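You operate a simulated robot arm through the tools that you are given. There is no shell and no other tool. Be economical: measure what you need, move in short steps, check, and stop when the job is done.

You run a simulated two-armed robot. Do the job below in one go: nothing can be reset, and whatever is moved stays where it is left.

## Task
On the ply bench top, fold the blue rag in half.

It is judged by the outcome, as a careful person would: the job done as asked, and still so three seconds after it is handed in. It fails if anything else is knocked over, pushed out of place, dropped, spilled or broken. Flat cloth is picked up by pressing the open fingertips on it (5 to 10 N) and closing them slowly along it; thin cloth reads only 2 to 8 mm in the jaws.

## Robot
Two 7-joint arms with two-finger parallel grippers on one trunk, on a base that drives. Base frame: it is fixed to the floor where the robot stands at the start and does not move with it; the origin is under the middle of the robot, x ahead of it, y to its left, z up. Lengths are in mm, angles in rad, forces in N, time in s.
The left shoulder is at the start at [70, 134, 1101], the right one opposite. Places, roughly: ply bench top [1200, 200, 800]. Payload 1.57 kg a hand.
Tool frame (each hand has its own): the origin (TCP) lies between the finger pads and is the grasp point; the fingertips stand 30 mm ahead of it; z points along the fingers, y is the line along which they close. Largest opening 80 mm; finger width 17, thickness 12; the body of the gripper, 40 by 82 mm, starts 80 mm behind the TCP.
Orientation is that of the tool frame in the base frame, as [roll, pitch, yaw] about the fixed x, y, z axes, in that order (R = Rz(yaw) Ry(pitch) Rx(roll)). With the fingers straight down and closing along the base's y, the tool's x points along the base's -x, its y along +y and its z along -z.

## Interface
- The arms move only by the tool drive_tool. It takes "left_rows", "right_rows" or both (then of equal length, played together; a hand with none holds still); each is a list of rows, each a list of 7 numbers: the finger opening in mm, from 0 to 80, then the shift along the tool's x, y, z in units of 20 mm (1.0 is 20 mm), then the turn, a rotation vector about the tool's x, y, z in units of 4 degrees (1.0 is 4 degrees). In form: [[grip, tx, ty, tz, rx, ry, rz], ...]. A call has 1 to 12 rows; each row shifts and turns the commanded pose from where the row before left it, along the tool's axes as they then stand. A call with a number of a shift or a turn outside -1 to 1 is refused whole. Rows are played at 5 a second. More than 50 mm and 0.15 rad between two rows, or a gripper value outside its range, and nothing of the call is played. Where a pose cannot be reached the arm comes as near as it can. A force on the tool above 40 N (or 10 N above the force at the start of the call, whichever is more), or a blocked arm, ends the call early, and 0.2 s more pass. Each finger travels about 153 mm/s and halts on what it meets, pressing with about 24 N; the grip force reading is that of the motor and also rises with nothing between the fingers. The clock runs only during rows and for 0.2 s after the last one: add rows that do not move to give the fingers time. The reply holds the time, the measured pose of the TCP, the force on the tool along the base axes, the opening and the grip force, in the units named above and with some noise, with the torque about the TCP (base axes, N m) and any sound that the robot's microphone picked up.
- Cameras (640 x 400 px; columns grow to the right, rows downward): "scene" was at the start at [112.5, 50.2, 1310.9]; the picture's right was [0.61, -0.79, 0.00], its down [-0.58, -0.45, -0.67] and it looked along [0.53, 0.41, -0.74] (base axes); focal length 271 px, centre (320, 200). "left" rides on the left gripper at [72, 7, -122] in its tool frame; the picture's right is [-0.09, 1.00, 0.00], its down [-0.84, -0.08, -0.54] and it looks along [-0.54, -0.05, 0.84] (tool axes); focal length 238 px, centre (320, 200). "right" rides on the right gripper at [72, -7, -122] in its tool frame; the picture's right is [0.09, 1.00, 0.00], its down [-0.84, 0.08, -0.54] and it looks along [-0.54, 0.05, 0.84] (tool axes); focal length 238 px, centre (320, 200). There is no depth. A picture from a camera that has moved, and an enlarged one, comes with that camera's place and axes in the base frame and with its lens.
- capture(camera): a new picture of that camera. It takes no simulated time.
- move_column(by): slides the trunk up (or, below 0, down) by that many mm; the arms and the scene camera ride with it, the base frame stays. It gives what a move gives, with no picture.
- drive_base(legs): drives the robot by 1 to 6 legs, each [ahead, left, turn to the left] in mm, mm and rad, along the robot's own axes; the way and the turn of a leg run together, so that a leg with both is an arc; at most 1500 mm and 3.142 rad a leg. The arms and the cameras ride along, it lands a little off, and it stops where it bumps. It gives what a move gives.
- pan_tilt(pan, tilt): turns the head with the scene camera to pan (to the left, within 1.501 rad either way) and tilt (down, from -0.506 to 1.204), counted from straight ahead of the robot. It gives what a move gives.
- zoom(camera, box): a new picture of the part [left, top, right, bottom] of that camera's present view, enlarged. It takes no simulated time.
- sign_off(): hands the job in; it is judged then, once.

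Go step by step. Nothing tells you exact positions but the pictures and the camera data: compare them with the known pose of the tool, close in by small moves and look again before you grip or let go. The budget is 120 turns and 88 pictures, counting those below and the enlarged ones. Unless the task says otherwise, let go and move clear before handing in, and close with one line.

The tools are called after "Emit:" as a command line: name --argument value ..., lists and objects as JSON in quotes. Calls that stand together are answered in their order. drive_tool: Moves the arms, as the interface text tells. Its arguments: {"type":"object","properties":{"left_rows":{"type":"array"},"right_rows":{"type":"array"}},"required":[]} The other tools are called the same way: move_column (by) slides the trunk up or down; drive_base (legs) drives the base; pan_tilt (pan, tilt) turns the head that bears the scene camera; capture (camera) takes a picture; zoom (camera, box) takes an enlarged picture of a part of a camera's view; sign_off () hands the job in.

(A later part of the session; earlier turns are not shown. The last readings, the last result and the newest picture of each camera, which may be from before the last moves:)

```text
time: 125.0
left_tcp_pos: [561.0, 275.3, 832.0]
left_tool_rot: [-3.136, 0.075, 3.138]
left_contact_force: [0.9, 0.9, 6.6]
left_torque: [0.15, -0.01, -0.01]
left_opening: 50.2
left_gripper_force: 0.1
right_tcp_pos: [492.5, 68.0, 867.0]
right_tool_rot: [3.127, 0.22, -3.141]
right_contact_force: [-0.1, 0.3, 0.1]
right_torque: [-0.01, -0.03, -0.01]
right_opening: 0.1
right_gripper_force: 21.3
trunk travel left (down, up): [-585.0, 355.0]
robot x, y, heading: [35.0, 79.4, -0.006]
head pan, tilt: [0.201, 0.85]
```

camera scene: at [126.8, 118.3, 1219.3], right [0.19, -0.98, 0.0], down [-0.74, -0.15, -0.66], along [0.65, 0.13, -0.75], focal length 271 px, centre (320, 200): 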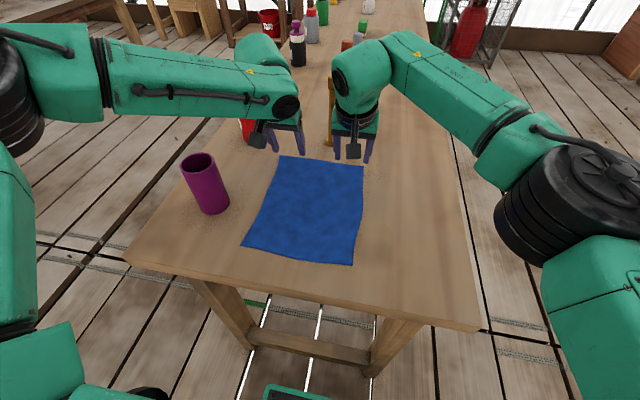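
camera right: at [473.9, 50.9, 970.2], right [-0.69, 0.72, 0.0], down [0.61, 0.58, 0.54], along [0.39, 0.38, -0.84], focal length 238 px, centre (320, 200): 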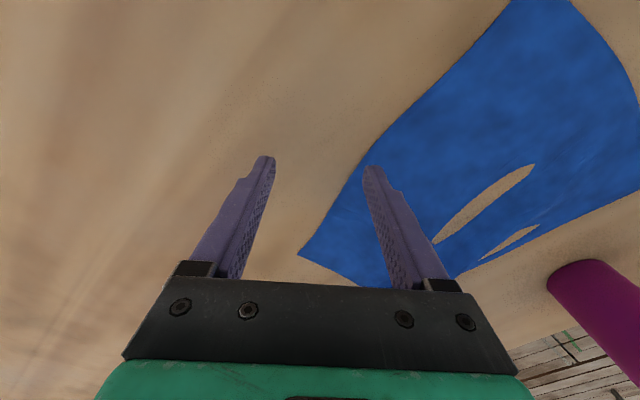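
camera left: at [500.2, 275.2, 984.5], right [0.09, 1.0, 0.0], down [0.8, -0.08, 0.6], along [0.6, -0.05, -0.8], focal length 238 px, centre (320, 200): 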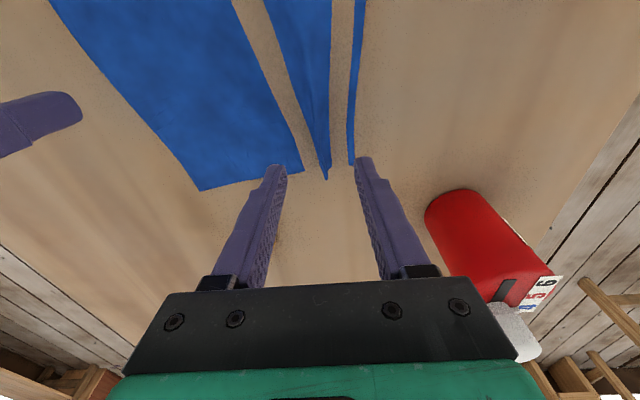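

About 7 N, but the outer finger carries it all. I'll level the hand a touch, add a little pressure and close.

Emit:
drive_tool --left_rows '[[50, 0, 0, 0.05, -0.15, 0, 0], [50, 0, 0, 0, 0, 0, 0], [47, 0, 0, 0, 0, 0, 0], [44, 0, 0, 0, 0, 0, 0], [41, 0, 0, 0, 0, 0, 0], [38, 0, 0, 0, 0, 0, 0], [35, 0, 0, 0, 0, 0, 0], [32, 0, 0, 0, 0, 0, 0], [29, 0, 0, 0, 0, 0, 0], [26, 0, 0, 0, 0, 0, 0], [23, 0, 0, 0, 0, 0, 0], [20, 0, 0, 0, 0, 0, 0]]'

Emit:
drive_tool --left_rows '[[17, 0, 0, 0, 0, 0, 0], [14, 0, 0, 0, 0, 0, 0], [11, 0, 0, 0, 0, 0, 0], [8, 0, 0, 0, 0, 0, 0], [5, 0, 0, 0, 0, 0, 0], [2, 0, 0, 0, 0, 0, 0], [0, 0, 0, 0, 0, 0, 0], [0, 0, 0, 0, 0, 0, 0]]'

```text
time: 127.6
left_tcp_pos: [558.4, 275.8, 832.0]
left_tool_rot: [3.136, 0.077, 3.14]
left_contact_force: [0.6, -1.3, 19.1]
left_torque: [-0.17, 0.1, 0.01]
left_opening: 19.7
left_gripper_force: 0.2
right_tcp_pos: [491.9, 67.8, 867.9]
right_tool_rot: [3.129, 0.224, 3.141]
right_contact_force: [-0.1, -0.2, 0.1]
right_torque: [0.03, -0.01, -0.02]
right_opening: 0.1
right_gripper_force: 21.5
trunk travel left (down, up): [-585.0, 355.0]
robot x, y, heading: [36.1, 79.4, -0.007]
head pan, tilt: [0.201, 0.85]
```

```text
time: 129.4
left_tcp_pos: [559.1, 273.7, 832.2]
left_tool_rot: [3.134, 0.074, 3.137]
left_contact_force: [-1.0, -3.5, 17.6]
left_torque: [-0.12, 0.11, 0.03]
left_opening: 0.1
left_gripper_force: 21.8
right_tcp_pos: [491.3, 67.5, 868.3]
right_tool_rot: [3.127, 0.222, 3.141]
right_contact_force: [0.4, 0.3, -0.1]
right_torque: [0.01, 0.03, -0.01]
right_opening: 0.3
right_gripper_force: 21.2
trunk travel left (down, up): [-585.0, 355.0]
robot x, y, heading: [31.5, 81.9, -0.008]
head pan, tilt: [0.201, 0.85]
```

Emit:
zoom --camera "left" --box '[160, 60, 480, 260]'

```text
2.00 times, centred on (320, 160) of left
camera zoom: at [477.8, 279.9, 948.9], right [0.09, 1.0, 0.01], down [0.79, -0.08, 0.6], along [0.6, -0.05, -0.8], focal length 477 px, centre (320, 280)
```

zoom: 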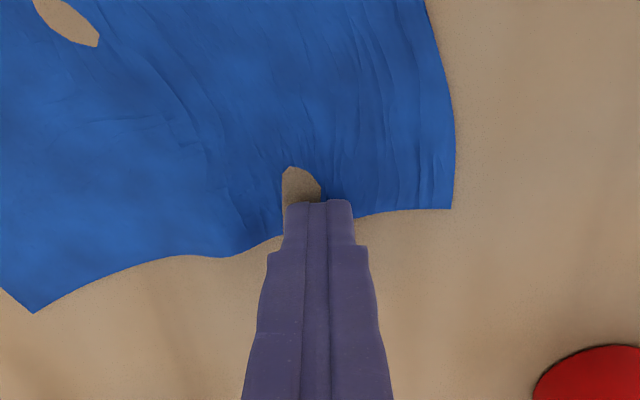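

No ridge formed with that stroke. I'll lift off and repeat with the 60 mm opening that worked before, set slightly further in from the edge.

Emit:
drive_tool --left_rows '[[0, 0, 0, -0.9, 0, 0, 0], [60, 0.25, 0.03, 0, 0.1, 0, 0], [60, 0, 0, 0, 0, 0, 0], [60, 0, 0, 0.5, 0, 0, 0], [60, 0, 0, 0.5, 0, 0, 0], [60, 0, 0, 0, 0, 0, 0], [60, 0, 0, 0, 0, 0, 0], [60, 0, 0, 0, 0, 0, 0]]'

```text
time: 131.2
left_tcp_pos: [555.9, 277.8, 830.9]
left_tool_rot: [-3.14, 0.083, 3.138]
left_contact_force: [7.3, 4.4, 33.0]
left_torque: [-0.06, -0.04, 0.02]
left_opening: 60.0
left_gripper_force: 0.1
right_tcp_pos: [490.6, 68.1, 867.8]
right_tool_rot: [3.126, 0.223, 3.141]
right_contact_force: [0.0, 0.1, 0.0]
right_torque: [-0.02, -0.01, 0.0]
right_opening: 0.0
right_gripper_force: 21.3
trunk travel left (down, up): [-585.0, 355.0]
robot x, y, heading: [34.7, 81.6, -0.001]
head pan, tilt: [0.201, 0.85]
```

Emit:
drive_tool --left_rows '[[60, 0, 0, -0.11, 0, 0, 0], [60, 0, 0, 0, 0, 0, 0], [60, 0, 0, 0, 0, 0, 0]]'

```text
time: 132.0
left_tcp_pos: [553.6, 275.1, 832.2]
left_tool_rot: [-3.141, 0.077, 3.14]
left_contact_force: [4.9, 3.1, 24.6]
left_torque: [-0.08, 0.01, 0.02]
left_opening: 59.9
left_gripper_force: 0.0
right_tcp_pos: [490.6, 68.7, 867.4]
right_tool_rot: [3.128, 0.222, -3.141]
right_contact_force: [-0.6, 0.8, 0.5]
right_torque: [-0.02, 0.01, -0.03]
right_opening: 0.0
right_gripper_force: 21.5
trunk travel left (down, up): [-585.0, 355.0]
robot x, y, heading: [34.9, 83.5, -0.007]
head pan, tilt: [0.201, 0.85]
```

Emit:
drive_tool --left_rows '[[60, 0, 0, -0.1, 0, 0, 0], [60, 0, 0, 0, 0, 0, 0], [60, 0, 0, 0, 0, 0, 0]]'

```text
time: 132.8
left_tcp_pos: [553.6, 276.2, 831.5]
left_tool_rot: [-3.141, 0.072, 3.137]
left_contact_force: [1.5, -1.0, 11.1]
left_torque: [-0.1, 0.03, 0.02]
left_opening: 59.8
left_gripper_force: 0.1
right_tcp_pos: [491.9, 67.6, 867.3]
right_tool_rot: [3.127, 0.222, -3.141]
right_contact_force: [-0.3, 1.1, -0.2]
right_torque: [0.0, -0.02, -0.02]
right_opening: 0.0
right_gripper_force: 21.1
trunk travel left (down, up): [-585.0, 355.0]
robot x, y, heading: [34.6, 78.2, -0.001]
head pan, tilt: [0.201, 0.85]
```

Emit:
drive_tool --left_rows '[[57, 0, 0, 0, 0, 0, 0], [54, 0, 0, 0, 0, 0, 0], [51, 0, 0, 0, 0, 0, 0], [48, 0, 0, 0, 0, 0, 0], [45, 0, 0, 0, 0, 0, 0], [42, 0, 0, 0, 0, 0, 0], [39, 0, 0, 0, 0, 0, 0], [36, 0, 0, 0, 0, 0, 0], [33, 0, 0, 0, 0, 0, 0], [30, 0, 0, 0, 0, 0, 0], [27, 0, 0, 0, 0, 0, 0], [24, 0, 0, 0, 0, 0, 0]]'

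Emit:
zoom --camera "left" --box '[160, 60, 480, 260]'

```text
time: 135.4
left_tcp_pos: [555.3, 277.2, 832.8]
left_tool_rot: [3.141, 0.073, 3.138]
left_contact_force: [-0.4, 0.2, 4.8]
left_torque: [-0.01, 0.04, -0.02]
left_opening: 23.3
left_gripper_force: 0.0
right_tcp_pos: [492.3, 67.6, 867.9]
right_tool_rot: [3.128, 0.221, 3.141]
right_contact_force: [-0.8, 0.3, 0.3]
right_torque: [0.05, -0.02, -0.01]
right_opening: 0.0
right_gripper_force: 21.2
trunk travel left (down, up): [-585.0, 355.0]
robot x, y, heading: [39.0, 77.3, -0.009]
head pan, tilt: [0.201, 0.85]
```

```text
2.00 times, centred on (320, 160) of left
camera zoom: at [473.1, 282.8, 949.3], right [0.09, 1.0, 0.01], down [0.79, -0.08, 0.6], along [0.6, -0.05, -0.8], focal length 477 px, centre (320, 280)
```

zoom: 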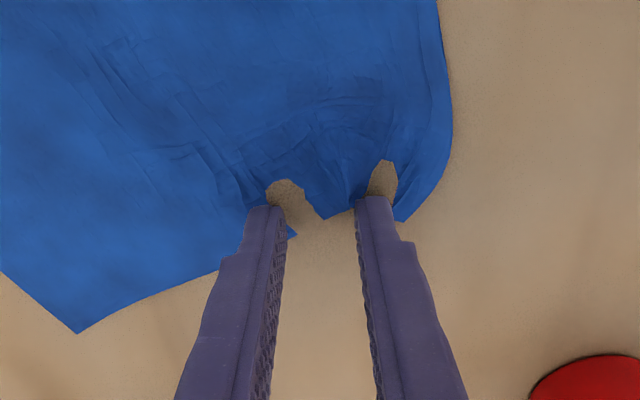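

A tongue of cloth is rising between the fingers, so I'll keep closing.

Emit:
drive_tool --left_rows '[[21, 0, 0, 0.03, 0, 0, 0], [18, 0, 0, 0, 0, 0, 0], [15, 0, 0, 0, 0, 0, 0], [12, 0, 0, 0, 0, 0, 0], [9, 0, 0, 0, 0, 0, 0], [6, 0, 0, 0, 0, 0, 0], [3, 0, 0, 0, 0, 0, 0], [0, 0, 0, 0, 0, 0, 0], [0, 0, 0, 0, 0, 0, 0]]'

Emit:
zoom --camera "left" --box '[160, 60, 480, 260]'

```text
time: 137.4
left_tcp_pos: [553.2, 276.3, 832.3]
left_tool_rot: [3.141, 0.074, 3.137]
left_contact_force: [1.4, 1.4, 12.5]
left_torque: [0.04, 0.08, 0.02]
left_opening: 2.6
left_gripper_force: 23.4
right_tcp_pos: [490.9, 67.2, 868.0]
right_tool_rot: [3.127, 0.221, -3.141]
right_contact_force: [-0.3, -0.1, -0.3]
right_torque: [-0.02, -0.02, 0.06]
right_opening: 0.0
right_gripper_force: 21.9
trunk travel left (down, up): [-585.0, 355.0]
robot x, y, heading: [34.8, 80.0, -0.002]
head pan, tilt: [0.201, 0.85]
```

```text
2.00 times, centred on (320, 160) of left
camera zoom: at [472.3, 282.5, 949.0], right [0.09, 1.0, 0.01], down [0.79, -0.08, 0.6], along [0.6, -0.05, -0.8], focal length 477 px, centre (320, 280)
```

zoom: 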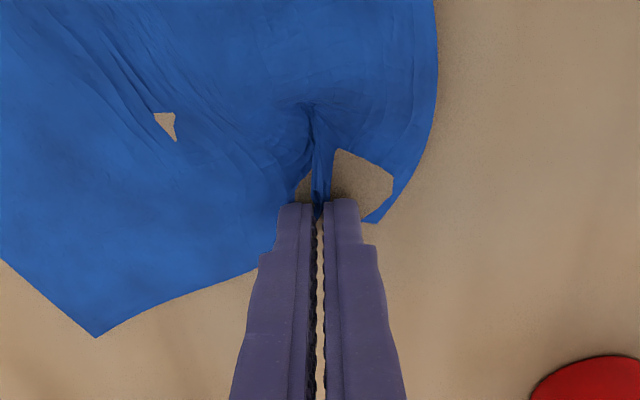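

The left holds cloth (2.6 mm), and the far-right corner is now at about (605, 175). I'll pin near it with the right fingertip, lift the left slightly and draw the right corner back out.

Emit:
drive_tool --right_rows '[[0, -0.74, 0.95, 0.168, 0, 0, 0], [0, -0.74, 0.95, 0.168, 0, 0, 0], [0, -0.74, 0.95, 0.168, 0, 0, 0], [0, -0.74, 0.95, 0.168, 0, 0, 0], [0, -0.74, 0.95, 0.168, 0, 0, 0], [0, -0.74, 0.95, 0.168, 0, 0, 0], [0, 0.19, 0, 0.8, 0, 0, 0], [0, 0.19, 0, 0.86, 0, 0, 0], [0, 0.01, 0, 0.05, 0, 0, 0], [0, 0, 0, 0, 0, 0, 0], [0, 0, 0, 0, 0, 0, 0]]'

```text
time: 139.8
left_tcp_pos: [554.1, 277.0, 832.0]
left_tool_rot: [-3.141, 0.076, 3.139]
left_contact_force: [0.0, 0.9, 12.4]
left_torque: [0.02, 0.07, -0.01]
left_opening: 2.4
left_gripper_force: 23.8
right_tcp_pos: [583.3, 184.0, 835.2]
right_tool_rot: [3.128, 0.222, 3.14]
right_contact_force: [0.6, 0.4, 0.4]
right_torque: [0.03, 0.01, -0.02]
right_opening: 0.0
right_gripper_force: 21.6
trunk travel left (down, up): [-585.0, 355.0]
robot x, y, heading: [35.5, 76.6, -0.002]
head pan, tilt: [0.201, 0.85]
```

Emit:
drive_tool --left_rows '[[0, 0, 0, 0, 0, 0, 0], [0, 0, 0, 0, 0, 0, 0], [0, 0, 0, 0, 0, 0, 0], [0, 0, 0, -0.3, 0, 0, 0], [0, 0, 0, -0.3, 0, 0, 0], [0, 0, 0, -0.2, 0, 0, 0], [0, 0, 0, 0, 0, 0, 0], [0, 0, 0, 0, 0, 0, 0], [0, 0, 0, 0, 0, 0, 0], [0, 0, 0, 0, 0, 0, 0]]' --right_rows '[[0, 0.03, 0, 0.17, 0, 0, 0], [0, 0, 0, 0, 0, 0, 0], [0, 0, 0, 0, 0, 0, 0], [0, 0, 0, 0, 0, 0, 0], [0, 0, -0.4, 0, 0, 0, 0], [0, 0, -0.4, 0, 0, 0, 0], [0, 0, -0.4, 0, 0, 0, 0], [0, 0, -0.4, 0, 0, 0, 0], [0, 0, -0.4, 0, 0, 0, 0], [0, 0, 0, 0, 0, 0, 0]]'

Emit:
zoom --camera "scene" --box '[180, 120, 460, 295]'

```text
time: 142.0
left_tcp_pos: [552.4, 276.8, 847.6]
left_tool_rot: [-3.139, 0.074, 3.138]
left_contact_force: [4.5, -12.1, -0.9]
left_torque: [-0.35, -0.19, 0.19]
left_opening: 4.7
left_gripper_force: 23.1
right_tcp_pos: [583.4, 143.6, 831.6]
right_tool_rot: [3.127, 0.223, -3.14]
right_contact_force: [-0.9, 12.3, 21.2]
right_torque: [0.61, 0.07, -0.02]
right_opening: 0.2
right_gripper_force: 21.2
trunk travel left (down, up): [-585.0, 355.0]
robot x, y, heading: [32.8, 77.8, -0.004]
head pan, tilt: [0.201, 0.85]
```

```text
2.29 times, centred on (320, 208) of scene
camera zoom: at [159.1, 98.0, 1219.8], right [0.19, -0.98, 0.0], down [-0.74, -0.15, -0.66], along [0.65, 0.13, -0.75], focal length 619 px, centre (320, 183)
```

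zoom: 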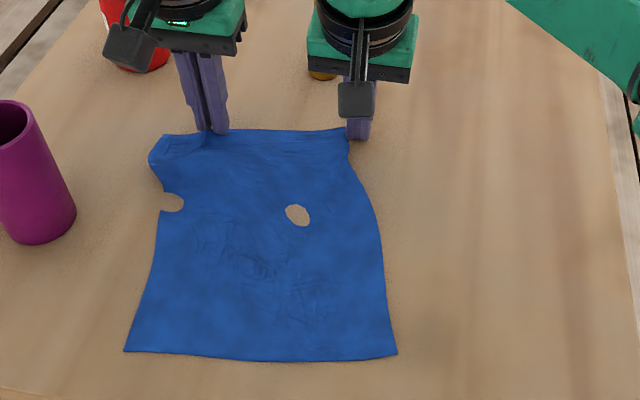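

Excellent: the far edge is stretched flat between the left grip and the right fingertip. I'll lift the right, open it to 50 mm, set it just inside the far-right corner and press.

Emit:
drive_tool --right_rows '[[0, -0.22, 0, -0.97, 0, 0, 0], [50, 0, 0.6, 0, 0, 0, 0], [50, 0, 0.6, 0, 0, 0, 0], [50, 0, 0.5, 0, 0, 0, 0], [50, 0, 0, 0, 0, 0, 0]]'

Emit:
capture --camera "right"

```text
time: 143.2
left_tcp_pos: [553.5, 276.5, 846.1]
left_tool_rot: [-3.141, 0.071, 3.138]
left_contact_force: [0.8, -0.6, -0.3]
left_torque: [0.04, 0.0, -0.02]
left_opening: 2.0
left_gripper_force: 23.6
right_tcp_pos: [584.5, 178.1, 849.9]
right_tool_rot: [3.127, 0.219, -3.142]
right_contact_force: [0.4, -0.6, 0.2]
right_torque: [0.01, -0.02, 0.0]
right_opening: 49.8
right_gripper_force: 0.1
trunk travel left (down, up): [-585.0, 355.0]
robot x, y, heading: [35.8, 81.2, -0.004]
head pan, tilt: [0.201, 0.85]
```

```text
17 pictures are left
camera right: at [487.8, 169.5, 952.7], right [-0.09, 1.0, -0.01], down [0.7, 0.07, 0.71], along [0.71, 0.06, -0.7], focal length 238 px, centre (320, 200)
```

right: 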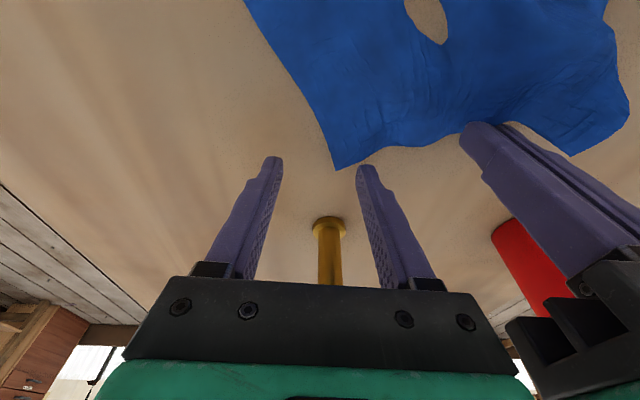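

When released, the right corner sprang back to about (600, 191), because the left grip took too much edge (it sits near mid-edge). I'll lay it down, release and reflatten. Then I'll pinch right at each corner with the outer finger just off the cloth as a wall.

Emit:
drive_tool --left_rows '[[0, 0, 0, 0.6, 0, 0, 0], [10, 0, 0, 0, 0, 0, 0], [40, 0, 0, 0, 0, 0, 0], [40, 0, 0, -0.7, 0, 0, 0], [40, 0, 0, -1, 0, 0, 0], [0, 0, 0, -0.5, 0, 0, 0], [0, 0.5, 0.5, 0, 0, 0, 0], [0, 0.5, 0.5, 0, 0, 0, 0]]' --right_rows '[[50, 0, 0, -0.5, 0, 0, 0], [0, 0, -1, 0, 0, 0, 0], [0, 0, -1, 0, 0, 0, 0], [0, 0, -1, 0, 0, 0, 0], [0, 0, -1, 0, 0, 0, 0], [0, 0, 0, 0, 0, 0, 0], [0, 0, 0, 0, 0, 0, 0], [0, 0, 0, 0, 0, 0, 0]]'

Emit:
zoom --camera "scene" --box '[180, 120, 460, 295]'

```text
time: 145.0
left_tcp_pos: [531.6, 298.8, 877.2]
left_tool_rot: [-3.14, 0.074, 3.138]
left_contact_force: [-0.1, 0.4, 0.9]
left_torque: [-0.01, 0.0, -0.02]
left_opening: 0.1
left_gripper_force: 21.4
right_tcp_pos: [582.8, 97.3, 858.0]
right_tool_rot: [3.129, 0.22, 3.141]
right_contact_force: [-0.3, 0.1, -0.4]
right_torque: [0.01, 0.0, -0.03]
right_opening: 0.0
right_gripper_force: 21.9
trunk travel left (down, up): [-585.0, 355.0]
robot x, y, heading: [32.1, 83.5, -0.01]
head pan, tilt: [0.201, 0.85]
```

```text
2.29 times, centred on (320, 208) of scene
camera zoom: at [161.6, 98.5, 1219.4], right [0.2, -0.98, 0.0], down [-0.74, -0.15, -0.66], along [0.65, 0.13, -0.75], focal length 619 px, centre (320, 183)
```

zoom: 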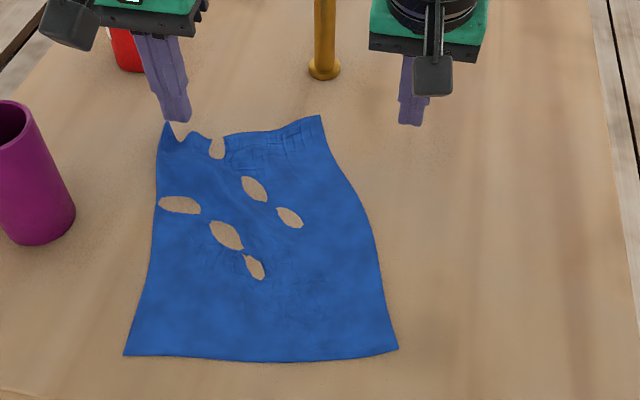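

The rag is back down with a few sunken wrinkles. I'll pin the far-left corner with the left fingertip and stretch the far-right corner out again, as worked before.

Emit:
drive_tool --left_rows '[[0, -0.6, 0.5, 0, 0, 0, 0], [0, -0.6, 0.5, 0.08, 0, 0, 0], [0, 0.02, 0, 0.75, 0, 0, 0], [0, 0.02, 0, 0.75, 0, 0, 0], [0, 0.02, 0, 0.75, 0, 0, 0], [0, 0, 0, 0, 0, 0, 0], [0, 0, 0, 0, 0, 0, 0], [0, 0, 0, 0, 0, 0, 0], [0, 0, 0, 0, 0, 0, 0]]' --right_rows '[[0, 0, 0.9, 0, 0, 0, 0], [0, 0, 0.9, 0, 0, 0, 0], [0, 0, 0.9, 0, 0, 0, 0], [0, 0, 0.9, 0, 0, 0, 0], [0, 0, 0.9, 0, 0, 0, 0], [0, 0, 0.7, 0, 0, 0, 0], [0, 0.25, 0, 1, 0, 0, 0], [0, 0.05, 0, 0.2, 0, 0, 0], [0, 0, 0, 0, 0, 0, 0]]'

```text
time: 147.0
left_tcp_pos: [559.2, 316.1, 831.6]
left_tool_rot: [3.141, 0.073, 3.138]
left_contact_force: [0.4, 0.1, -0.8]
left_torque: [0.02, 0.03, 0.01]
left_opening: 0.0
left_gripper_force: 21.3
right_tcp_pos: [581.5, 202.6, 834.8]
right_tool_rot: [3.127, 0.22, 3.14]
right_contact_force: [0.2, -0.6, 0.0]
right_torque: [-0.01, 0.0, 0.0]
right_opening: 0.0
right_gripper_force: 21.2
trunk travel left (down, up): [-585.0, 355.0]
robot x, y, heading: [36.4, 81.8, -0.008]
head pan, tilt: [0.201, 0.85]
```

Emit:
drive_tool --left_rows '[[0, 0, 0, 0.1, 0, 0, 0], [0, 0, 0, 0, 0, 0, 0], [0, 0, 0, 0, 0, 0, 0], [0, 0, 0, 0, 0, 0, 0], [0, 0, 0, 0, 0, 0, 0], [0, 0, 0, 0, 0, 0, 0], [0, 0, 0, 0, 0, 0, 0], [0, 0, 0, 0, 0, 0, 0], [0, 0, 0, 0, 0, 0, 0], [0, 0, 0, 0, 0, 0, 0], [0, 0, 0, 0, 0, 0, 0]]' --right_rows '[[0, 0.03, 0, 0.17, 0, 0, 0], [0, 0, 0, 0, 0, 0, 0], [0, 0, 0, 0, 0, 0, 0], [0, 0.02, -0.42, 0, 0, 0, 0], [0, 0.02, -0.42, 0, 0, 0, 0], [0, 0.02, -0.42, 0, 0, 0, 0], [0, 0.02, -0.42, 0, 0, 0, 0], [0, 0.02, -0.42, 0, 0, 0, 0], [0, 0.02, -0.42, 0, 0, 0, 0], [0, 0.02, -0.42, 0, 0, 0, 0], [0, 0, 0, 0, 0, 0, 0]]'

Emit:
zoom --camera "scene" --box '[180, 120, 460, 295]'

```text
time: 149.4
left_tcp_pos: [555.4, 317.7, 831.6]
left_tool_rot: [-3.14, 0.076, 3.139]
left_contact_force: [1.0, -0.7, 0.3]
left_torque: [0.01, -0.02, -0.02]
left_opening: 0.0
left_gripper_force: 20.7
right_tcp_pos: [576.9, 143.9, 832.6]
right_tool_rot: [3.128, 0.223, -3.14]
right_contact_force: [0.3, 3.7, 17.9]
right_torque: [0.08, 0.02, -0.04]
right_opening: 0.2
right_gripper_force: 20.8
trunk travel left (down, up): [-585.0, 355.0]
robot x, y, heading: [37.1, 80.5, -0.001]
head pan, tilt: [0.201, 0.85]
```

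```text
2.29 times, centred on (320, 208) of scene
camera zoom: at [159.0, 98.8, 1219.8], right [0.2, -0.98, 0.0], down [-0.74, -0.15, -0.66], along [0.65, 0.13, -0.75], focal length 619 px, centre (320, 183)
```

zoom: 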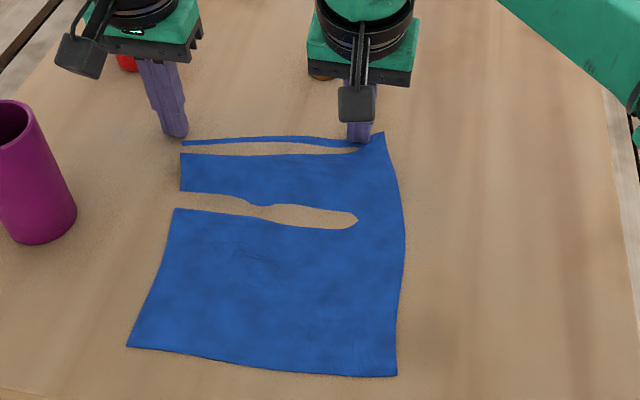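

The width is restored, with two slack troughs toward the left side. With the right fingertip holding the far-right corner, I'll press inside the far-left corner and push it outward to take up the slack.

Emit:
drive_tool --left_rows '[[0, 0, 0, -0.7, 0, 0, 0], [0, 0.65, -0.6, 0, 0, 0, 0], [0, 0.65, -0.6, 0, 0, 0, 0], [0, 0.02, 0, 0.7, 0, 0, 0], [0, 0, 0, 0.08, 0, 0, 0], [0, 0, 0, 0, 0, 0, 0], [0, 0, 0, 0, 0, 0, 0]]'

```text
time: 151.0
left_tcp_pos: [529.9, 292.6, 831.4]
left_tool_rot: [-3.141, 0.083, 3.138]
left_contact_force: [1.9, 8.6, 37.4]
left_torque: [0.27, 0.13, -0.05]
left_opening: 0.2
left_gripper_force: 20.8
right_tcp_pos: [575.0, 142.0, 833.5]
right_tool_rot: [3.129, 0.224, -3.139]
right_contact_force: [1.7, -0.4, 3.2]
right_torque: [0.01, -0.03, 0.02]
right_opening: 0.0
right_gripper_force: 21.3
trunk travel left (down, up): [-585.0, 355.0]
robot x, y, heading: [32.5, 81.8, -0.001]
head pan, tilt: [0.201, 0.85]
```

Emit:
drive_tool --left_rows '[[0, 0, 0, -0.11, 0, 0, 0], [0, 0, 0, 0, 0, 0, 0], [0, -0.45, 0.05, 0.033, 0, 0, 0], [0, -0.45, 0.05, 0.033, 0, 0, 0], [0, -0.45, 0.05, 0.033, 0, 0, 0], [0, -0.45, 0.05, 0.033, 0, 0, 0], [0, -0.45, 0.05, 0.033, 0, 0, 0], [0, 0, 0, 0, 0, 0, 0]]' --right_rows '[[0, 0.02, 0, 0.08, 0, 0, 0], [0, 0, 0, 0, 0, 0, 0], [0, 0, 0, 0, 0, 0, 0], [0, 0, 0, 0, 0, 0, 0], [0, 0, 0, 0, 0, 0, 0], [0, 0, 0, 0, 0, 0, 0], [0, 0, 0, 0, 0, 0, 0], [0, 0, 0, 0, 0, 0, 0]]'

Emit:
drive_tool --left_rows '[[0, 0, 0, -1, 0, 0, 0], [40, 0, 0.8, -0.3, 0, 0, 0], [40, 0, 0, 0, 0, 0, 0]]' --right_rows '[[0, -0.22, 0, -0.97, 0, 0, 0], [40, 0, -0.8, -0.3, 0, 0, 0], [40, 0, 0, 0, 0, 0, 0]]'

Emit:
zoom --camera "scene" --box '[180, 120, 460, 295]'

```text
time: 152.8
left_tcp_pos: [573.1, 295.5, 832.3]
left_tool_rot: [-3.141, 0.082, 3.139]
left_contact_force: [-6.0, -1.7, 25.1]
left_torque: [-0.09, 0.35, 0.0]
left_opening: 0.0
left_gripper_force: 21.9
right_tcp_pos: [574.2, 141.9, 833.8]
right_tool_rot: [3.126, 0.227, -3.141]
right_contact_force: [-2.1, 0.3, 9.6]
right_torque: [-0.04, 0.07, -0.04]
right_opening: 0.0
right_gripper_force: 22.1
trunk travel left (down, up): [-585.0, 355.0]
robot x, y, heading: [37.3, 82.6, -0.001]
head pan, tilt: [0.201, 0.85]
```

```text
time: 153.6
left_tcp_pos: [576.0, 315.4, 852.9]
left_tool_rot: [-3.139, 0.07, 3.139]
left_contact_force: [0.3, 0.3, 0.1]
left_torque: [-0.03, 0.01, -0.01]
left_opening: 39.9
left_gripper_force: 0.0
right_tcp_pos: [577.7, 126.2, 853.3]
right_tool_rot: [3.13, 0.217, 3.141]
right_contact_force: [-0.2, 0.2, -0.7]
right_torque: [0.03, 0.03, 0.01]
right_opening: 40.0
right_gripper_force: 0.0
trunk travel left (down, up): [-585.0, 355.0]
robot x, y, heading: [35.5, 79.3, -0.005]
head pan, tilt: [0.201, 0.85]
```

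```text
2.29 times, centred on (320, 208) of scene
camera zoom: at [163.2, 98.7, 1219.2], right [0.2, -0.98, 0.0], down [-0.74, -0.15, -0.66], along [0.65, 0.13, -0.75], focal length 619 px, centre (320, 183)
```

zoom: 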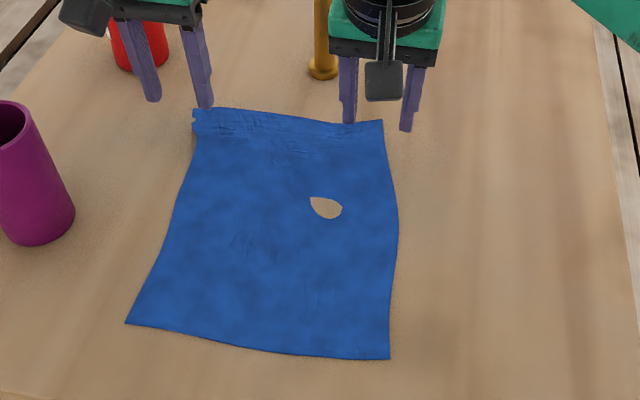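

Flat again. I'll check the two far corners with the hand cameras before the wall-style pinches.

Emit:
capture --camera "left"

Emit:
capture --camera "right"

```text
13 pictures are left
camera left: at [495.2, 321.5, 970.4], right [0.09, 1.0, 0.01], down [0.8, -0.08, 0.6], along [0.6, -0.05, -0.8], focal length 238 px, centre (320, 200)
```

left: 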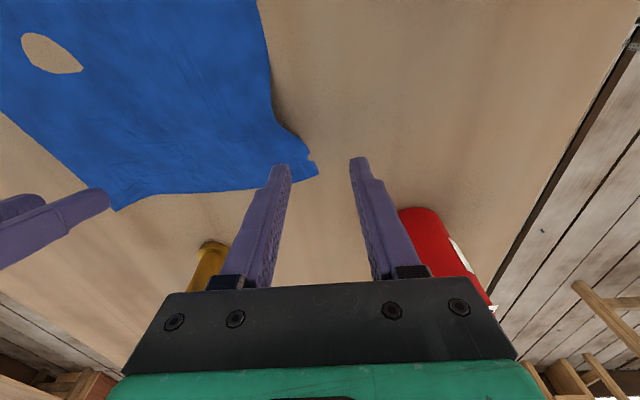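

```text
12 pictures are left
camera right: at [481.3, 118.7, 956.8], right [-0.09, 1.0, -0.01], down [0.7, 0.07, 0.71], along [0.71, 0.06, -0.7], focal length 238 px, centre (320, 200)
```

right: 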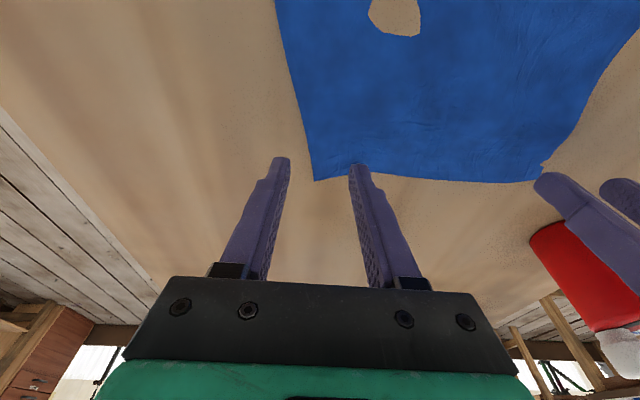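

FL is at (594, 312) and FR at (617, 124). I'll try the right corner first, with the outer finger just off the right edge, the hand levelled and a 56 mm opening.

Emit:
drive_tool --right_rows '[[56, -0.93, 1, 0.21, 0.166, 0, 0], [56, 0, 0, 0, 0, 0, 0], [56, 0.11, 0, 0.5, 0, 0, 0], [56, 0.11, 0, 0.5, 0, 0, 0], [56, 0.01, 0, 0.06, 0, 0, 0], [56, 0, 0, 0, 0, 0, 0], [56, 0, 0, 0, 0, 0, 0], [56, 0, 0, 0, 0, 0, 0]]'

```text
time: 155.4
left_tcp_pos: [576.6, 315.2, 853.9]
left_tool_rot: [-3.14, 0.074, 3.138]
left_contact_force: [-0.7, 0.6, 0.4]
left_torque: [-0.03, 0.0, 0.0]
left_opening: 40.1
left_gripper_force: 0.0
right_tcp_pos: [595.7, 146.2, 833.9]
right_tool_rot: [3.141, 0.219, -3.141]
right_contact_force: [0.6, -0.4, -0.2]
right_torque: [0.0, -0.03, 0.0]
right_opening: 56.0
right_gripper_force: 0.1
trunk travel left (down, up): [-585.0, 355.0]
robot x, y, heading: [34.6, 80.2, -0.009]
head pan, tilt: [0.201, 0.85]
```

Emit:
drive_tool --right_rows '[[56, 0.02, 0, 0.12, 0, 0, 0], [56, 0, 0, 0, 0, 0, 0], [56, 0, 0, 0, 0, 0, 0]]'

```text
time: 156.2
left_tcp_pos: [575.9, 314.1, 854.5]
left_tool_rot: [3.142, 0.075, 3.137]
left_contact_force: [0.1, -1.2, 0.8]
left_torque: [0.01, -0.02, -0.01]
left_opening: 39.8
left_gripper_force: 0.0
right_tcp_pos: [595.6, 146.2, 832.5]
right_tool_rot: [3.139, 0.224, -3.141]
right_contact_force: [3.8, 0.2, 12.5]
right_torque: [0.33, -0.06, -0.08]
right_opening: 56.0
right_gripper_force: 0.3
trunk travel left (down, up): [-585.0, 355.0]
robot x, y, heading: [29.6, 78.3, -0.005]
head pan, tilt: [0.201, 0.85]
```

All the load is on the inner finger, because the outer one is off the cloth and a bit high. I'll tilt the hand slightly to bring the outer finger to the table, then close slowly.

Emit:
drive_tool --right_rows '[[56, 0, 0, 0.02, -0.5, 0, 0], [56, 0, 0, 0, 0, 0, 0], [53, 0, 0, 0, 0, 0, 0], [50, 0, 0, 0, 0, 0, 0], [47, 0, 0, 0, 0, 0, 0], [44, 0, 0, 0, 0, 0, 0], [41, 0, 0, 0, 0, 0, 0], [38, 0, 0, 0, 0, 0, 0], [35, 0, 0, 0, 0, 0, 0], [32, 0, 0, 0, 0, 0, 0], [29, 0, 0, 0, 0, 0, 0], [26, 0, 0, 0, 0, 0, 0]]'

Emit:
zoom --camera "right" --box '[160, 60, 480, 260]'

```text
time: 158.8
left_tcp_pos: [572.8, 314.8, 855.7]
left_tool_rot: [3.14, 0.075, 3.139]
left_contact_force: [-0.6, 0.7, -0.2]
left_torque: [0.05, -0.01, 0.02]
left_opening: 39.9
left_gripper_force: 0.1
right_tcp_pos: [594.4, 145.2, 831.3]
right_tool_rot: [3.105, 0.222, 3.14]
right_contact_force: [-2.4, -1.7, 17.4]
right_torque: [0.17, 0.09, 0.04]
right_opening: 25.0
right_gripper_force: 0.1
trunk travel left (down, up): [-585.0, 355.0]
robot x, y, heading: [32.6, 83.2, -0.004]
head pan, tilt: [0.201, 0.85]
```

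```text
2.00 times, centred on (320, 160) of right
camera zoom: at [496.9, 135.1, 933.9], right [-0.1, 1.0, 0.02], down [0.7, 0.06, 0.72], along [0.71, 0.08, -0.7], focal length 477 px, centre (320, 280)
```

zoom: 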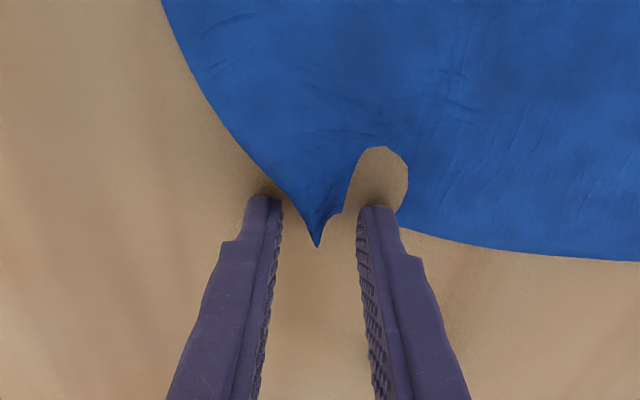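

The wall trick works: the corner itself now stands up between the fingers. I'll close on it.

Emit:
drive_tool --right_rows '[[23, 0, 0, 0, 0, 0, 0], [20, 0, 0, 0, 0, 0, 0], [17, 0, 0, 0, 0, 0, 0], [14, 0, 0, 0, 0, 0, 0], [11, 0, 0, 0, 0, 0, 0], [8, 0, 0, 0, 0, 0, 0], [5, 0, 0, 0, 0, 0, 0], [2, 0, 0, 0, 0, 0, 0], [0, 0, 0, 0, 0, 0, 0], [0, 0, 0, 0, 0, 0, 0]]'

```text
time: 161.0
left_tcp_pos: [574.5, 314.1, 856.3]
left_tool_rot: [-3.141, 0.075, 3.139]
left_contact_force: [-0.1, 0.1, 0.4]
left_torque: [0.0, 0.02, -0.03]
left_opening: 39.9
left_gripper_force: 0.1
right_tcp_pos: [594.2, 146.0, 833.0]
right_tool_rot: [3.105, 0.222, -3.141]
right_contact_force: [-0.3, -2.7, 18.9]
right_torque: [-0.07, 0.0, 0.02]
right_opening: 2.8
right_gripper_force: 23.5
trunk travel left (down, up): [-585.0, 355.0]
robot x, y, heading: [36.1, 80.7, -0.003]
head pan, tilt: [0.201, 0.85]
```

The right hand holds the far-right corner (2.8 mm). I'll lift it a few mm and check the left corner.

Emit:
drive_tool --left_rows '[[56, 0, 0, 0, 0, 0, 0], [56, 0, 0, 0, 0, 0, 0], [56, 0, 0, 0, 0, 0, 0]]' --right_rows '[[0, -0.08, 0, -0.35, 0, 0, 0], [0, 0, 0, 0, 0, 0, 0], [0, 0, 0, 0, 0, 0, 0]]'

Emit:
capture --camera "left"

```text
time: 161.8
left_tcp_pos: [576.5, 316.2, 853.3]
left_tool_rot: [-3.141, 0.072, 3.139]
left_contact_force: [-0.1, -0.9, -0.4]
left_torque: [0.05, -0.03, 0.01]
left_opening: 55.8
left_gripper_force: 0.0
right_tcp_pos: [597.1, 146.1, 836.6]
right_tool_rot: [3.104, 0.217, 3.141]
right_contact_force: [-0.1, -0.1, -0.7]
right_torque: [-0.03, -0.01, 0.0]
right_opening: 2.6
right_gripper_force: 23.9
trunk travel left (down, up): [-585.0, 355.0]
robot x, y, heading: [31.5, 81.0, -0.005]
head pan, tilt: [0.201, 0.85]
```

```text
10 pictures are left
camera left: at [494.7, 321.0, 971.1], right [0.09, 1.0, 0.01], down [0.8, -0.08, 0.6], along [0.6, -0.05, -0.8], focal length 238 px, centre (320, 200)
```

left: 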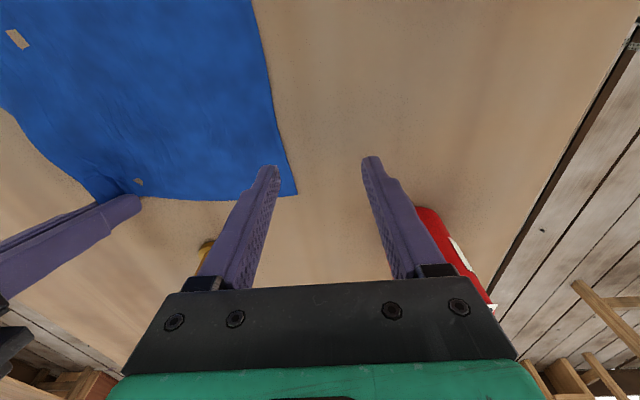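

FL is at (613, 291). I'll do the mirror wall pinch with the left hand, with its outer finger just beyond the left edge and slightly lower.

Emit:
drive_tool --left_rows '[[56, -0.31, -0.8, 0.02, 0.17, 0, 0], [56, -0.31, -0.8, 0.02, 0.17, 0, 0], [56, -0.31, -0.8, 0.02, 0.16, 0, 0], [56, 0, 0, 0, 0, 0, 0], [56, 0.04, 0, 0.5, 0, 0, 0], [56, 0.04, 0, 0.5, 0, 0, 0], [56, 0, 0, 0.05, 0, 0, 0], [56, 0, 0, 0, 0, 0, 0], [56, 0, 0, 0, 0, 0, 0]]'

```text
time: 163.8
left_tcp_pos: [595.1, 265.2, 835.3]
left_tool_rot: [-3.104, 0.073, 3.136]
left_contact_force: [0.2, 0.0, 1.0]
left_torque: [0.02, 0.0, 0.03]
left_opening: 56.1
left_gripper_force: 0.1
right_tcp_pos: [596.1, 146.7, 837.9]
right_tool_rot: [3.105, 0.219, -3.141]
right_contact_force: [0.5, 0.3, 0.2]
right_torque: [0.0, 0.0, 0.02]
right_opening: 2.7
right_gripper_force: 24.4
trunk travel left (down, up): [-585.0, 355.0]
robot x, y, heading: [36.1, 81.2, -0.003]
head pan, tilt: [0.201, 0.85]
```

Emit:
drive_tool --left_rows '[[56, 0, 0.12, 0.08, 0, 0, 0], [56, 0, 0, 0.12, 0, 0, 0], [56, 0, 0, 0, 0, 0, 0], [56, 0, 0, 0, 0, 0, 0]]'

```text
time: 164.8
left_tcp_pos: [593.7, 267.2, 831.9]
left_tool_rot: [-3.106, 0.078, 3.138]
left_contact_force: [0.8, 0.7, 9.7]
left_torque: [0.42, 0.02, -0.03]
left_opening: 56.7
left_gripper_force: 0.1
right_tcp_pos: [594.9, 145.6, 838.8]
right_tool_rot: [3.105, 0.22, 3.139]
right_contact_force: [-0.6, 0.4, -1.1]
right_torque: [0.02, 0.01, 0.02]
right_opening: 2.5
right_gripper_force: 23.9
trunk travel left (down, up): [-585.0, 355.0]
robot x, y, heading: [34.1, 80.4, -0.001]
head pan, tilt: [0.201, 0.85]
```

Emit:
drive_tool --left_rows '[[56, 0, 0, 0.04, -0.3, 0, 0], [56, 0, 0, 0, 0, 0, 0], [56, 0, 0, 0, 0, 0, 0]]'

```text
time: 165.6
left_tcp_pos: [592.7, 266.2, 831.1]
left_tool_rot: [-3.126, 0.079, 3.139]
left_contact_force: [3.2, 0.1, 18.5]
left_torque: [-0.57, 0.0, 0.11]
left_opening: 56.1
left_gripper_force: 0.1
right_tcp_pos: [595.0, 145.6, 839.6]
right_tool_rot: [3.105, 0.223, -3.14]
right_contact_force: [-0.5, 0.2, 0.1]
right_torque: [-0.03, 0.0, -0.01]
right_opening: 2.6
right_gripper_force: 24.4
trunk travel left (down, up): [-585.0, 355.0]
robot x, y, heading: [34.3, 82.2, -0.006]
head pan, tilt: [0.201, 0.85]
```

Emit:
drive_tool --left_rows '[[56, 0, 0, -0.01, 0.14, 0, 0], [56, 0, 0, 0, 0, 0, 0], [53, 0, 0, 0, 0, 0, 0], [50, 0, 0, 0, 0, 0, 0], [47, 0, 0, 0, 0, 0, 0], [44, 0, 0, 0, 0, 0, 0], [41, 0, 0, 0, 0, 0, 0], [38, 0, 0, 0, 0, 0, 0], [35, 0, 0, 0, 0, 0, 0], [32, 0, 0, 0, 0, 0, 0], [29, 0, 0, 0, 0, 0, 0], [26, 0, 0, 0, 0, 0, 0]]'

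Emit:
drive_tool --left_rows '[[23, 0, 0, 0, 0, 0, 0], [20, 0, 0, 0, 0, 0, 0], [17, 0, 0, 0, 0, 0, 0], [14, 0, 0, 0, 0, 0, 0], [11, 0, 0, 0, 0, 0, 0], [8, 0, 0, 0, 0, 0, 0], [5, 0, 0, 0, 0, 0, 0], [2, 0, 0, 0, 0, 0, 0], [0, 0, 0, 0, 0, 0, 0], [0, 0, 0, 0, 0, 0, 0]]'

```text
time: 168.2
left_tcp_pos: [592.2, 267.2, 831.0]
left_tool_rot: [-3.116, 0.077, 3.137]
left_contact_force: [-1.7, -7.2, 19.8]
left_torque: [-0.57, 0.16, 0.04]
left_opening: 32.9
left_gripper_force: 4.1
right_tcp_pos: [593.4, 146.9, 838.9]
right_tool_rot: [3.104, 0.222, 3.141]
right_contact_force: [1.1, 10.8, -1.3]
right_torque: [0.33, -0.05, -0.12]
right_opening: 3.1
right_gripper_force: 24.1
trunk travel left (down, up): [-585.0, 355.0]
robot x, y, heading: [34.7, 80.3, -0.006]
head pan, tilt: [0.201, 0.85]
```

```text
time: 170.4
left_tcp_pos: [592.4, 265.2, 832.0]
left_tool_rot: [-3.114, 0.076, 3.137]
left_contact_force: [1.2, -23.3, 15.7]
left_torque: [-0.82, 0.06, 0.2]
left_opening: 2.7
left_gripper_force: 24.0
right_tcp_pos: [593.7, 145.9, 840.0]
right_tool_rot: [3.101, 0.221, -3.14]
right_contact_force: [-1.8, 21.3, -1.4]
right_torque: [0.7, 0.07, 0.02]
right_opening: 2.4
right_gripper_force: 23.4
trunk travel left (down, up): [-585.0, 355.0]
robot x, y, heading: [33.9, 79.4, -0.007]
head pan, tilt: [0.201, 0.85]
```

Both hands now hold their corners (2.7 and 2.4 mm), with the edge taut between them. I'll ease the tension slightly and lift a little to check.

Emit:
drive_tool --left_rows '[[0, 0, -0.15, -0.3, 0, 0, 0], [0, 0, -0.15, -0.4, 0, 0, 0], [0, 0, 0, -0.5, 0, 0, 0], [0, 0, 0, -0.5, 0, 0, 0], [0, 0, 0, 0, 0, 0, 0]]' --right_rows '[[0, 0, 0.15, 0, 0, 0, 0], [0, -0.07, 0.15, -0.3, 0, 0, 0], [0, -0.11, 0, -0.49, 0, 0, 0], [0, -0.11, 0, -0.49, 0, 0, 0], [0, 0, 0, 0, 0, 0, 0]]'

Emit:
zoom --camera "scene" --box '[180, 120, 460, 295]'

```text
time: 171.6
left_tcp_pos: [591.2, 262.4, 864.2]
left_tool_rot: [-3.117, 0.072, 3.139]
left_contact_force: [0.2, -3.7, 0.1]
left_torque: [-0.05, -0.03, 0.03]
left_opening: 2.3
left_gripper_force: 23.7
right_tcp_pos: [598.2, 151.8, 863.7]
right_tool_rot: [3.107, 0.22, -3.141]
right_contact_force: [-0.4, 2.9, 0.4]
right_torque: [0.11, 0.02, 0.05]
right_opening: 2.4
right_gripper_force: 24.2
trunk travel left (down, up): [-585.0, 355.0]
robot x, y, heading: [36.6, 80.5, -0.001]
head pan, tilt: [0.201, 0.85]
```

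```text
2.29 times, centred on (320, 208) of scene
camera zoom: at [162.2, 98.1, 1219.4], right [0.2, -0.98, 0.0], down [-0.74, -0.15, -0.66], along [0.65, 0.13, -0.75], focal length 619 px, centre (320, 183)
```

zoom: 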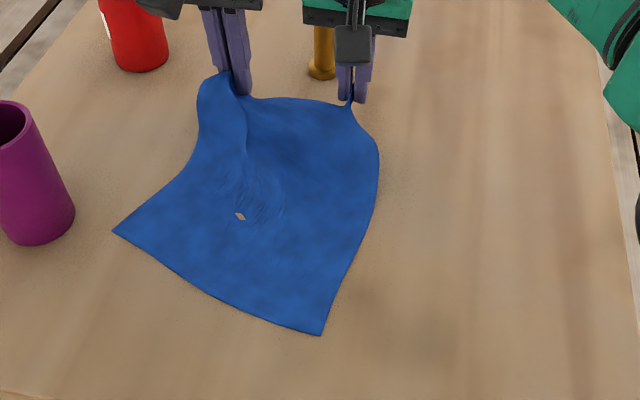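

Both grips hold, and the near corners are now at about (437, 330) and (377, 141). I'll carry the far edge over in an arc toward the near edge, the right corner to NR and the left grip onto the matching spot.

Emit:
drive_tool --left_rows '[[0, 0.61, -0.058, -0.76, 0, 0, 0], [0, 0.61, -0.058, -0.76, 0, 0, 0], [0, 0.61, -0.058, -0.76, 0, 0, 0], [0, 0.61, -0.058, -0.76, 0, 0, 0], [0, 0.61, -0.058, -0.76, 0, 0, 0], [0, 0.61, -0.058, -0.76, 0, 0, 0], [0, 0.715, -0.058, 0.665, 0, 0, 0], [0, 0.715, -0.058, 0.665, 0, 0, 0], [0, 0.715, -0.058, 0.665, 0, 0, 0], [0, 0.715, -0.058, 0.665, 0, 0, 0], [0, 0.715, -0.058, 0.665, 0, 0, 0], [0, 0, 0, 0, 0, 0, 0]]' --right_rows '[[0, 0.675, -0.017, -0.885, 0, 0, 0], [0, 0.675, -0.017, -0.885, 0, 0, 0], [0, 0.675, -0.017, -0.885, 0, 0, 0], [0, 0.675, -0.017, -0.885, 0, 0, 0], [0, 0.675, -0.017, -0.885, 0, 0, 0], [0, 0.675, -0.017, -0.885, 0, 0, 0], [0, 0.985, -0.017, 0.51, 0, 0, 0], [0, 0.985, -0.017, 0.51, 0, 0, 0], [0, 0.985, -0.017, 0.51, 0, 0, 0], [0, 0.985, -0.017, 0.51, 0, 0, 0], [0, 0.985, -0.017, 0.51, 0, 0, 0], [0, 0, 0, 0, 0, 0, 0]]'

Emit:
capture --camera "scene"

```text
time: 174.2
left_tcp_pos: [447.2, 250.0, 877.5]
left_tool_rot: [-3.118, 0.072, 3.139]
left_contact_force: [0.2, -1.6, 0.5]
left_torque: [-0.01, 0.02, -0.03]
left_opening: 2.6
left_gripper_force: 23.9
right_tcp_pos: [410.3, 145.4, 879.3]
right_tool_rot: [3.105, 0.22, -3.14]
right_contact_force: [0.7, 1.2, 0.1]
right_torque: [0.02, -0.01, 0.03]
right_opening: 2.5
right_gripper_force: 24.2
trunk travel left (down, up): [-585.0, 355.0]
robot x, y, heading: [33.0, 81.3, -0.007]
head pan, tilt: [0.201, 0.85]
```

```text
8 pictures are left
camera scene: at [162.3, 98.0, 1219.4], right [0.2, -0.98, 0.0], down [-0.74, -0.15, -0.66], along [0.65, 0.13, -0.75], focal length 271 px, centre (320, 200)
```

scene: 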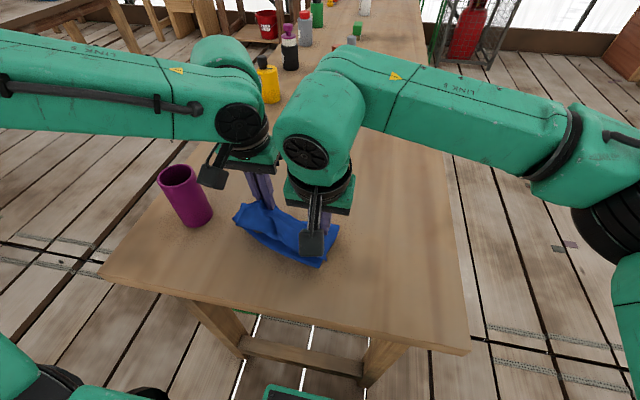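

The far edge has come over well. I'll lower both hands to lay it just along the near edge, whose corners are about (381, 138) and (453, 327).

Emit:
drive_tool --left_rows '[[0, 0.195, 0, 0.347, 0, 0, 0], [0, 0.195, 0, 0.347, 0, 0, 0], [0, 0.195, 0, 0.347, 0, 0, 0], [0, 0.195, 0, 0.347, 0, 0, 0], [0, 0.195, 0, 0.347, 0, 0, 0], [0, 0, 0, 0, 0, 0, 0]]' --right_rows '[[0, 0.33, -0.04, 0.295, 0, 0, 0], [0, 0.33, -0.04, 0.295, 0, 0, 0], [0, 0.33, -0.04, 0.295, 0, 0, 0], [0, 0.33, -0.04, 0.295, 0, 0, 0], [0, 0.33, -0.04, 0.295, 0, 0, 0], [0, 0, 0, 0, 0, 0, 0]]'

Emit:
zoom --camera "scene" --box '[180, 150, 420, 300]'

```text
time: 175.6
left_tcp_pos: [428.5, 247.8, 841.6]
left_tool_rot: [-3.117, 0.074, 3.138]
left_contact_force: [-3.0, -5.5, -0.4]
left_torque: [-0.17, 0.05, 0.03]
left_opening: 2.7
left_gripper_force: 24.2
right_tcp_pos: [382.9, 142.9, 842.4]
right_tool_rot: [3.105, 0.22, 3.141]
right_contact_force: [1.6, 5.8, 0.0]
right_torque: [0.16, -0.05, -0.07]
right_opening: 2.7
right_gripper_force: 23.4
trunk travel left (down, up): [-585.0, 355.0]
robot x, y, heading: [34.0, 79.6, -0.006]
head pan, tilt: [0.201, 0.85]
```

```text
2.67 times, centred on (300, 225) of scene
camera zoom: at [161.8, 98.1, 1219.4], right [0.2, -0.98, 0.0], down [-0.74, -0.15, -0.66], along [0.65, 0.13, -0.75], focal length 722 px, centre (373, 133)
```

zoom: 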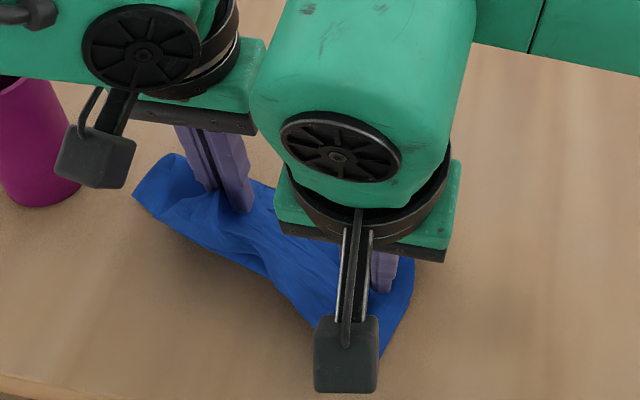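

The edge lies along the near edge. I'll lower a few mm more, open gently, rise straight up and look.

Emit:
drive_tool --left_rows '[[0, 0.02, 0, 0.25, 0, 0, 0], [0, 0, 0, 0, 0, 0, 0], [10, 0, 0, 0, 0, 0, 0], [22, 0, 0, 0, 0, 0, 0], [22, 0, 0, 0, 0, 0, 0], [22, 0, 0, -0.5, 0, 0, 0], [22, 0, 0, -1, 0, 0, 0], [22, 0, 0, -1, 0, 0, 0], [22, -0.5, 0.9, -0.8, 0, 0, 0], [22, -0.5, 0.9, -0.8, 0, 0, 0], [22, -0.5, 0.9, -0.8, 0, 0, 0], [22, -0.5, 0.9, 0, 0, 0, 0]]' --right_rows '[[0, 0.05, 0, 0.25, 0, 0, 0], [0, 0, 0, 0, 0, 0, 0], [10, 0, 0, 0, 0, 0, 0], [22, 0, 0, 0, 0, 0, 0], [22, 0, 0, 0, 0, 0, 0], [22, -0.11, 0, -0.49, 0, 0, 0], [22, -0.22, 0, -0.97, 0, 0, 0], [22, -0.22, 0, -0.97, 0, 0, 0], [22, -0.2, -0.9, -0.8, 0, 0, 0], [22, -0.2, -0.9, -0.8, 0, 0, 0], [22, 0, -0.9, 0, 0, 0, 0], [22, 0, -0.9, 0, 0, 0, 0]]'

Emit:
zoom --camera "scene" --box '[180, 150, 420, 300]'

```text
time: 178.2
left_tcp_pos: [461.0, 324.8, 937.6]
left_tool_rot: [-3.118, 0.074, 3.138]
left_contact_force: [-0.1, -0.2, 0.2]
left_torque: [-0.02, 0.02, -0.01]
left_opening: 21.9
left_gripper_force: 0.0
right_tcp_pos: [384.3, 69.0, 917.1]
right_tool_rot: [3.105, 0.22, 3.141]
right_contact_force: [-0.3, 0.5, 0.6]
right_torque: [0.0, 0.0, 0.02]
right_opening: 22.1
right_gripper_force: 0.0
trunk travel left (down, up): [-585.0, 355.0]
robot x, y, heading: [35.5, 81.7, -0.003]
head pan, tilt: [0.201, 0.85]
```

```text
2.67 times, centred on (300, 225) of scene
camera zoom: at [162.3, 97.9, 1219.4], right [0.2, -0.98, 0.0], down [-0.74, -0.15, -0.66], along [0.65, 0.13, -0.75], focal length 722 px, centre (373, 133)
```

zoom: 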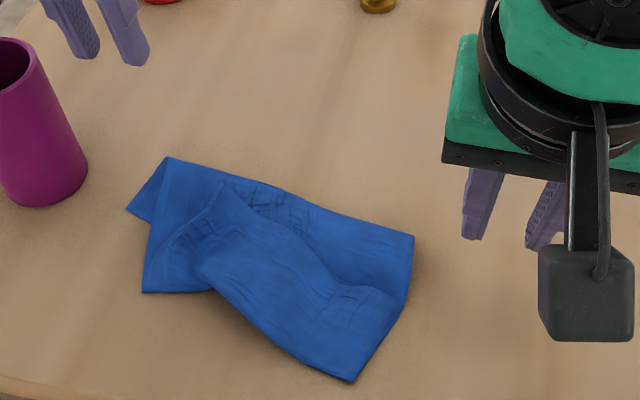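

The rag is folded roughly in half; only the flap's left corner at about (362, 289) overshoots, while the lower corner is at (422, 328). I'll press the closed left fingertip lightly on that flap corner and slide it onto the lower corner, keeping clear of the cup.

Emit:
drive_tool --left_rows '[[0, 0.9, -0.48, 0, -0.34, 0, 0], [0, 0.9, -0.48, 0, 0, 0, 0], [0, 0.9, -0.48, 0, 0, 0, 0], [0, 0.9, -0.48, 0, 0, 0, 0], [0, 0.9, -0.48, 0, 0, 0, 0], [0, 0.07, 0, 1, 0, 0, 0], [0, 0.07, 0, 1, 0, 0, 0], [0, 0.07, 0, 1, 0, 0, 0], [0, 0.07, 0, 1, 0, 0, 0], [0, 0.07, 0, 0.9, 0, 0, 0], [0, 0, 0, 0, 0, 0, 0], [0, 0, 0, 0, 0, 0, 0]]'

```text
time: 180.8
left_tcp_pos: [384.8, 276.2, 834.7]
left_tool_rot: [-3.14, 0.071, 3.138]
left_contact_force: [0.2, 0.3, -0.3]
left_torque: [-0.03, 0.01, 0.06]
left_opening: 0.1
left_gripper_force: 21.0
left hand out of reach, approached as far as the arm can: row 9, 10
right_tcp_pos: [384.4, 69.2, 916.3]
right_tool_rot: [3.107, 0.22, -3.142]
right_contact_force: [-0.2, 0.5, -0.7]
right_torque: [-0.02, 0.01, -0.02]
right_opening: 22.0
right_gripper_force: 0.0
trunk travel left (down, up): [-585.0, 355.0]
robot x, y, heading: [36.1, 83.1, -0.003]
head pan, tilt: [0.201, 0.85]
```

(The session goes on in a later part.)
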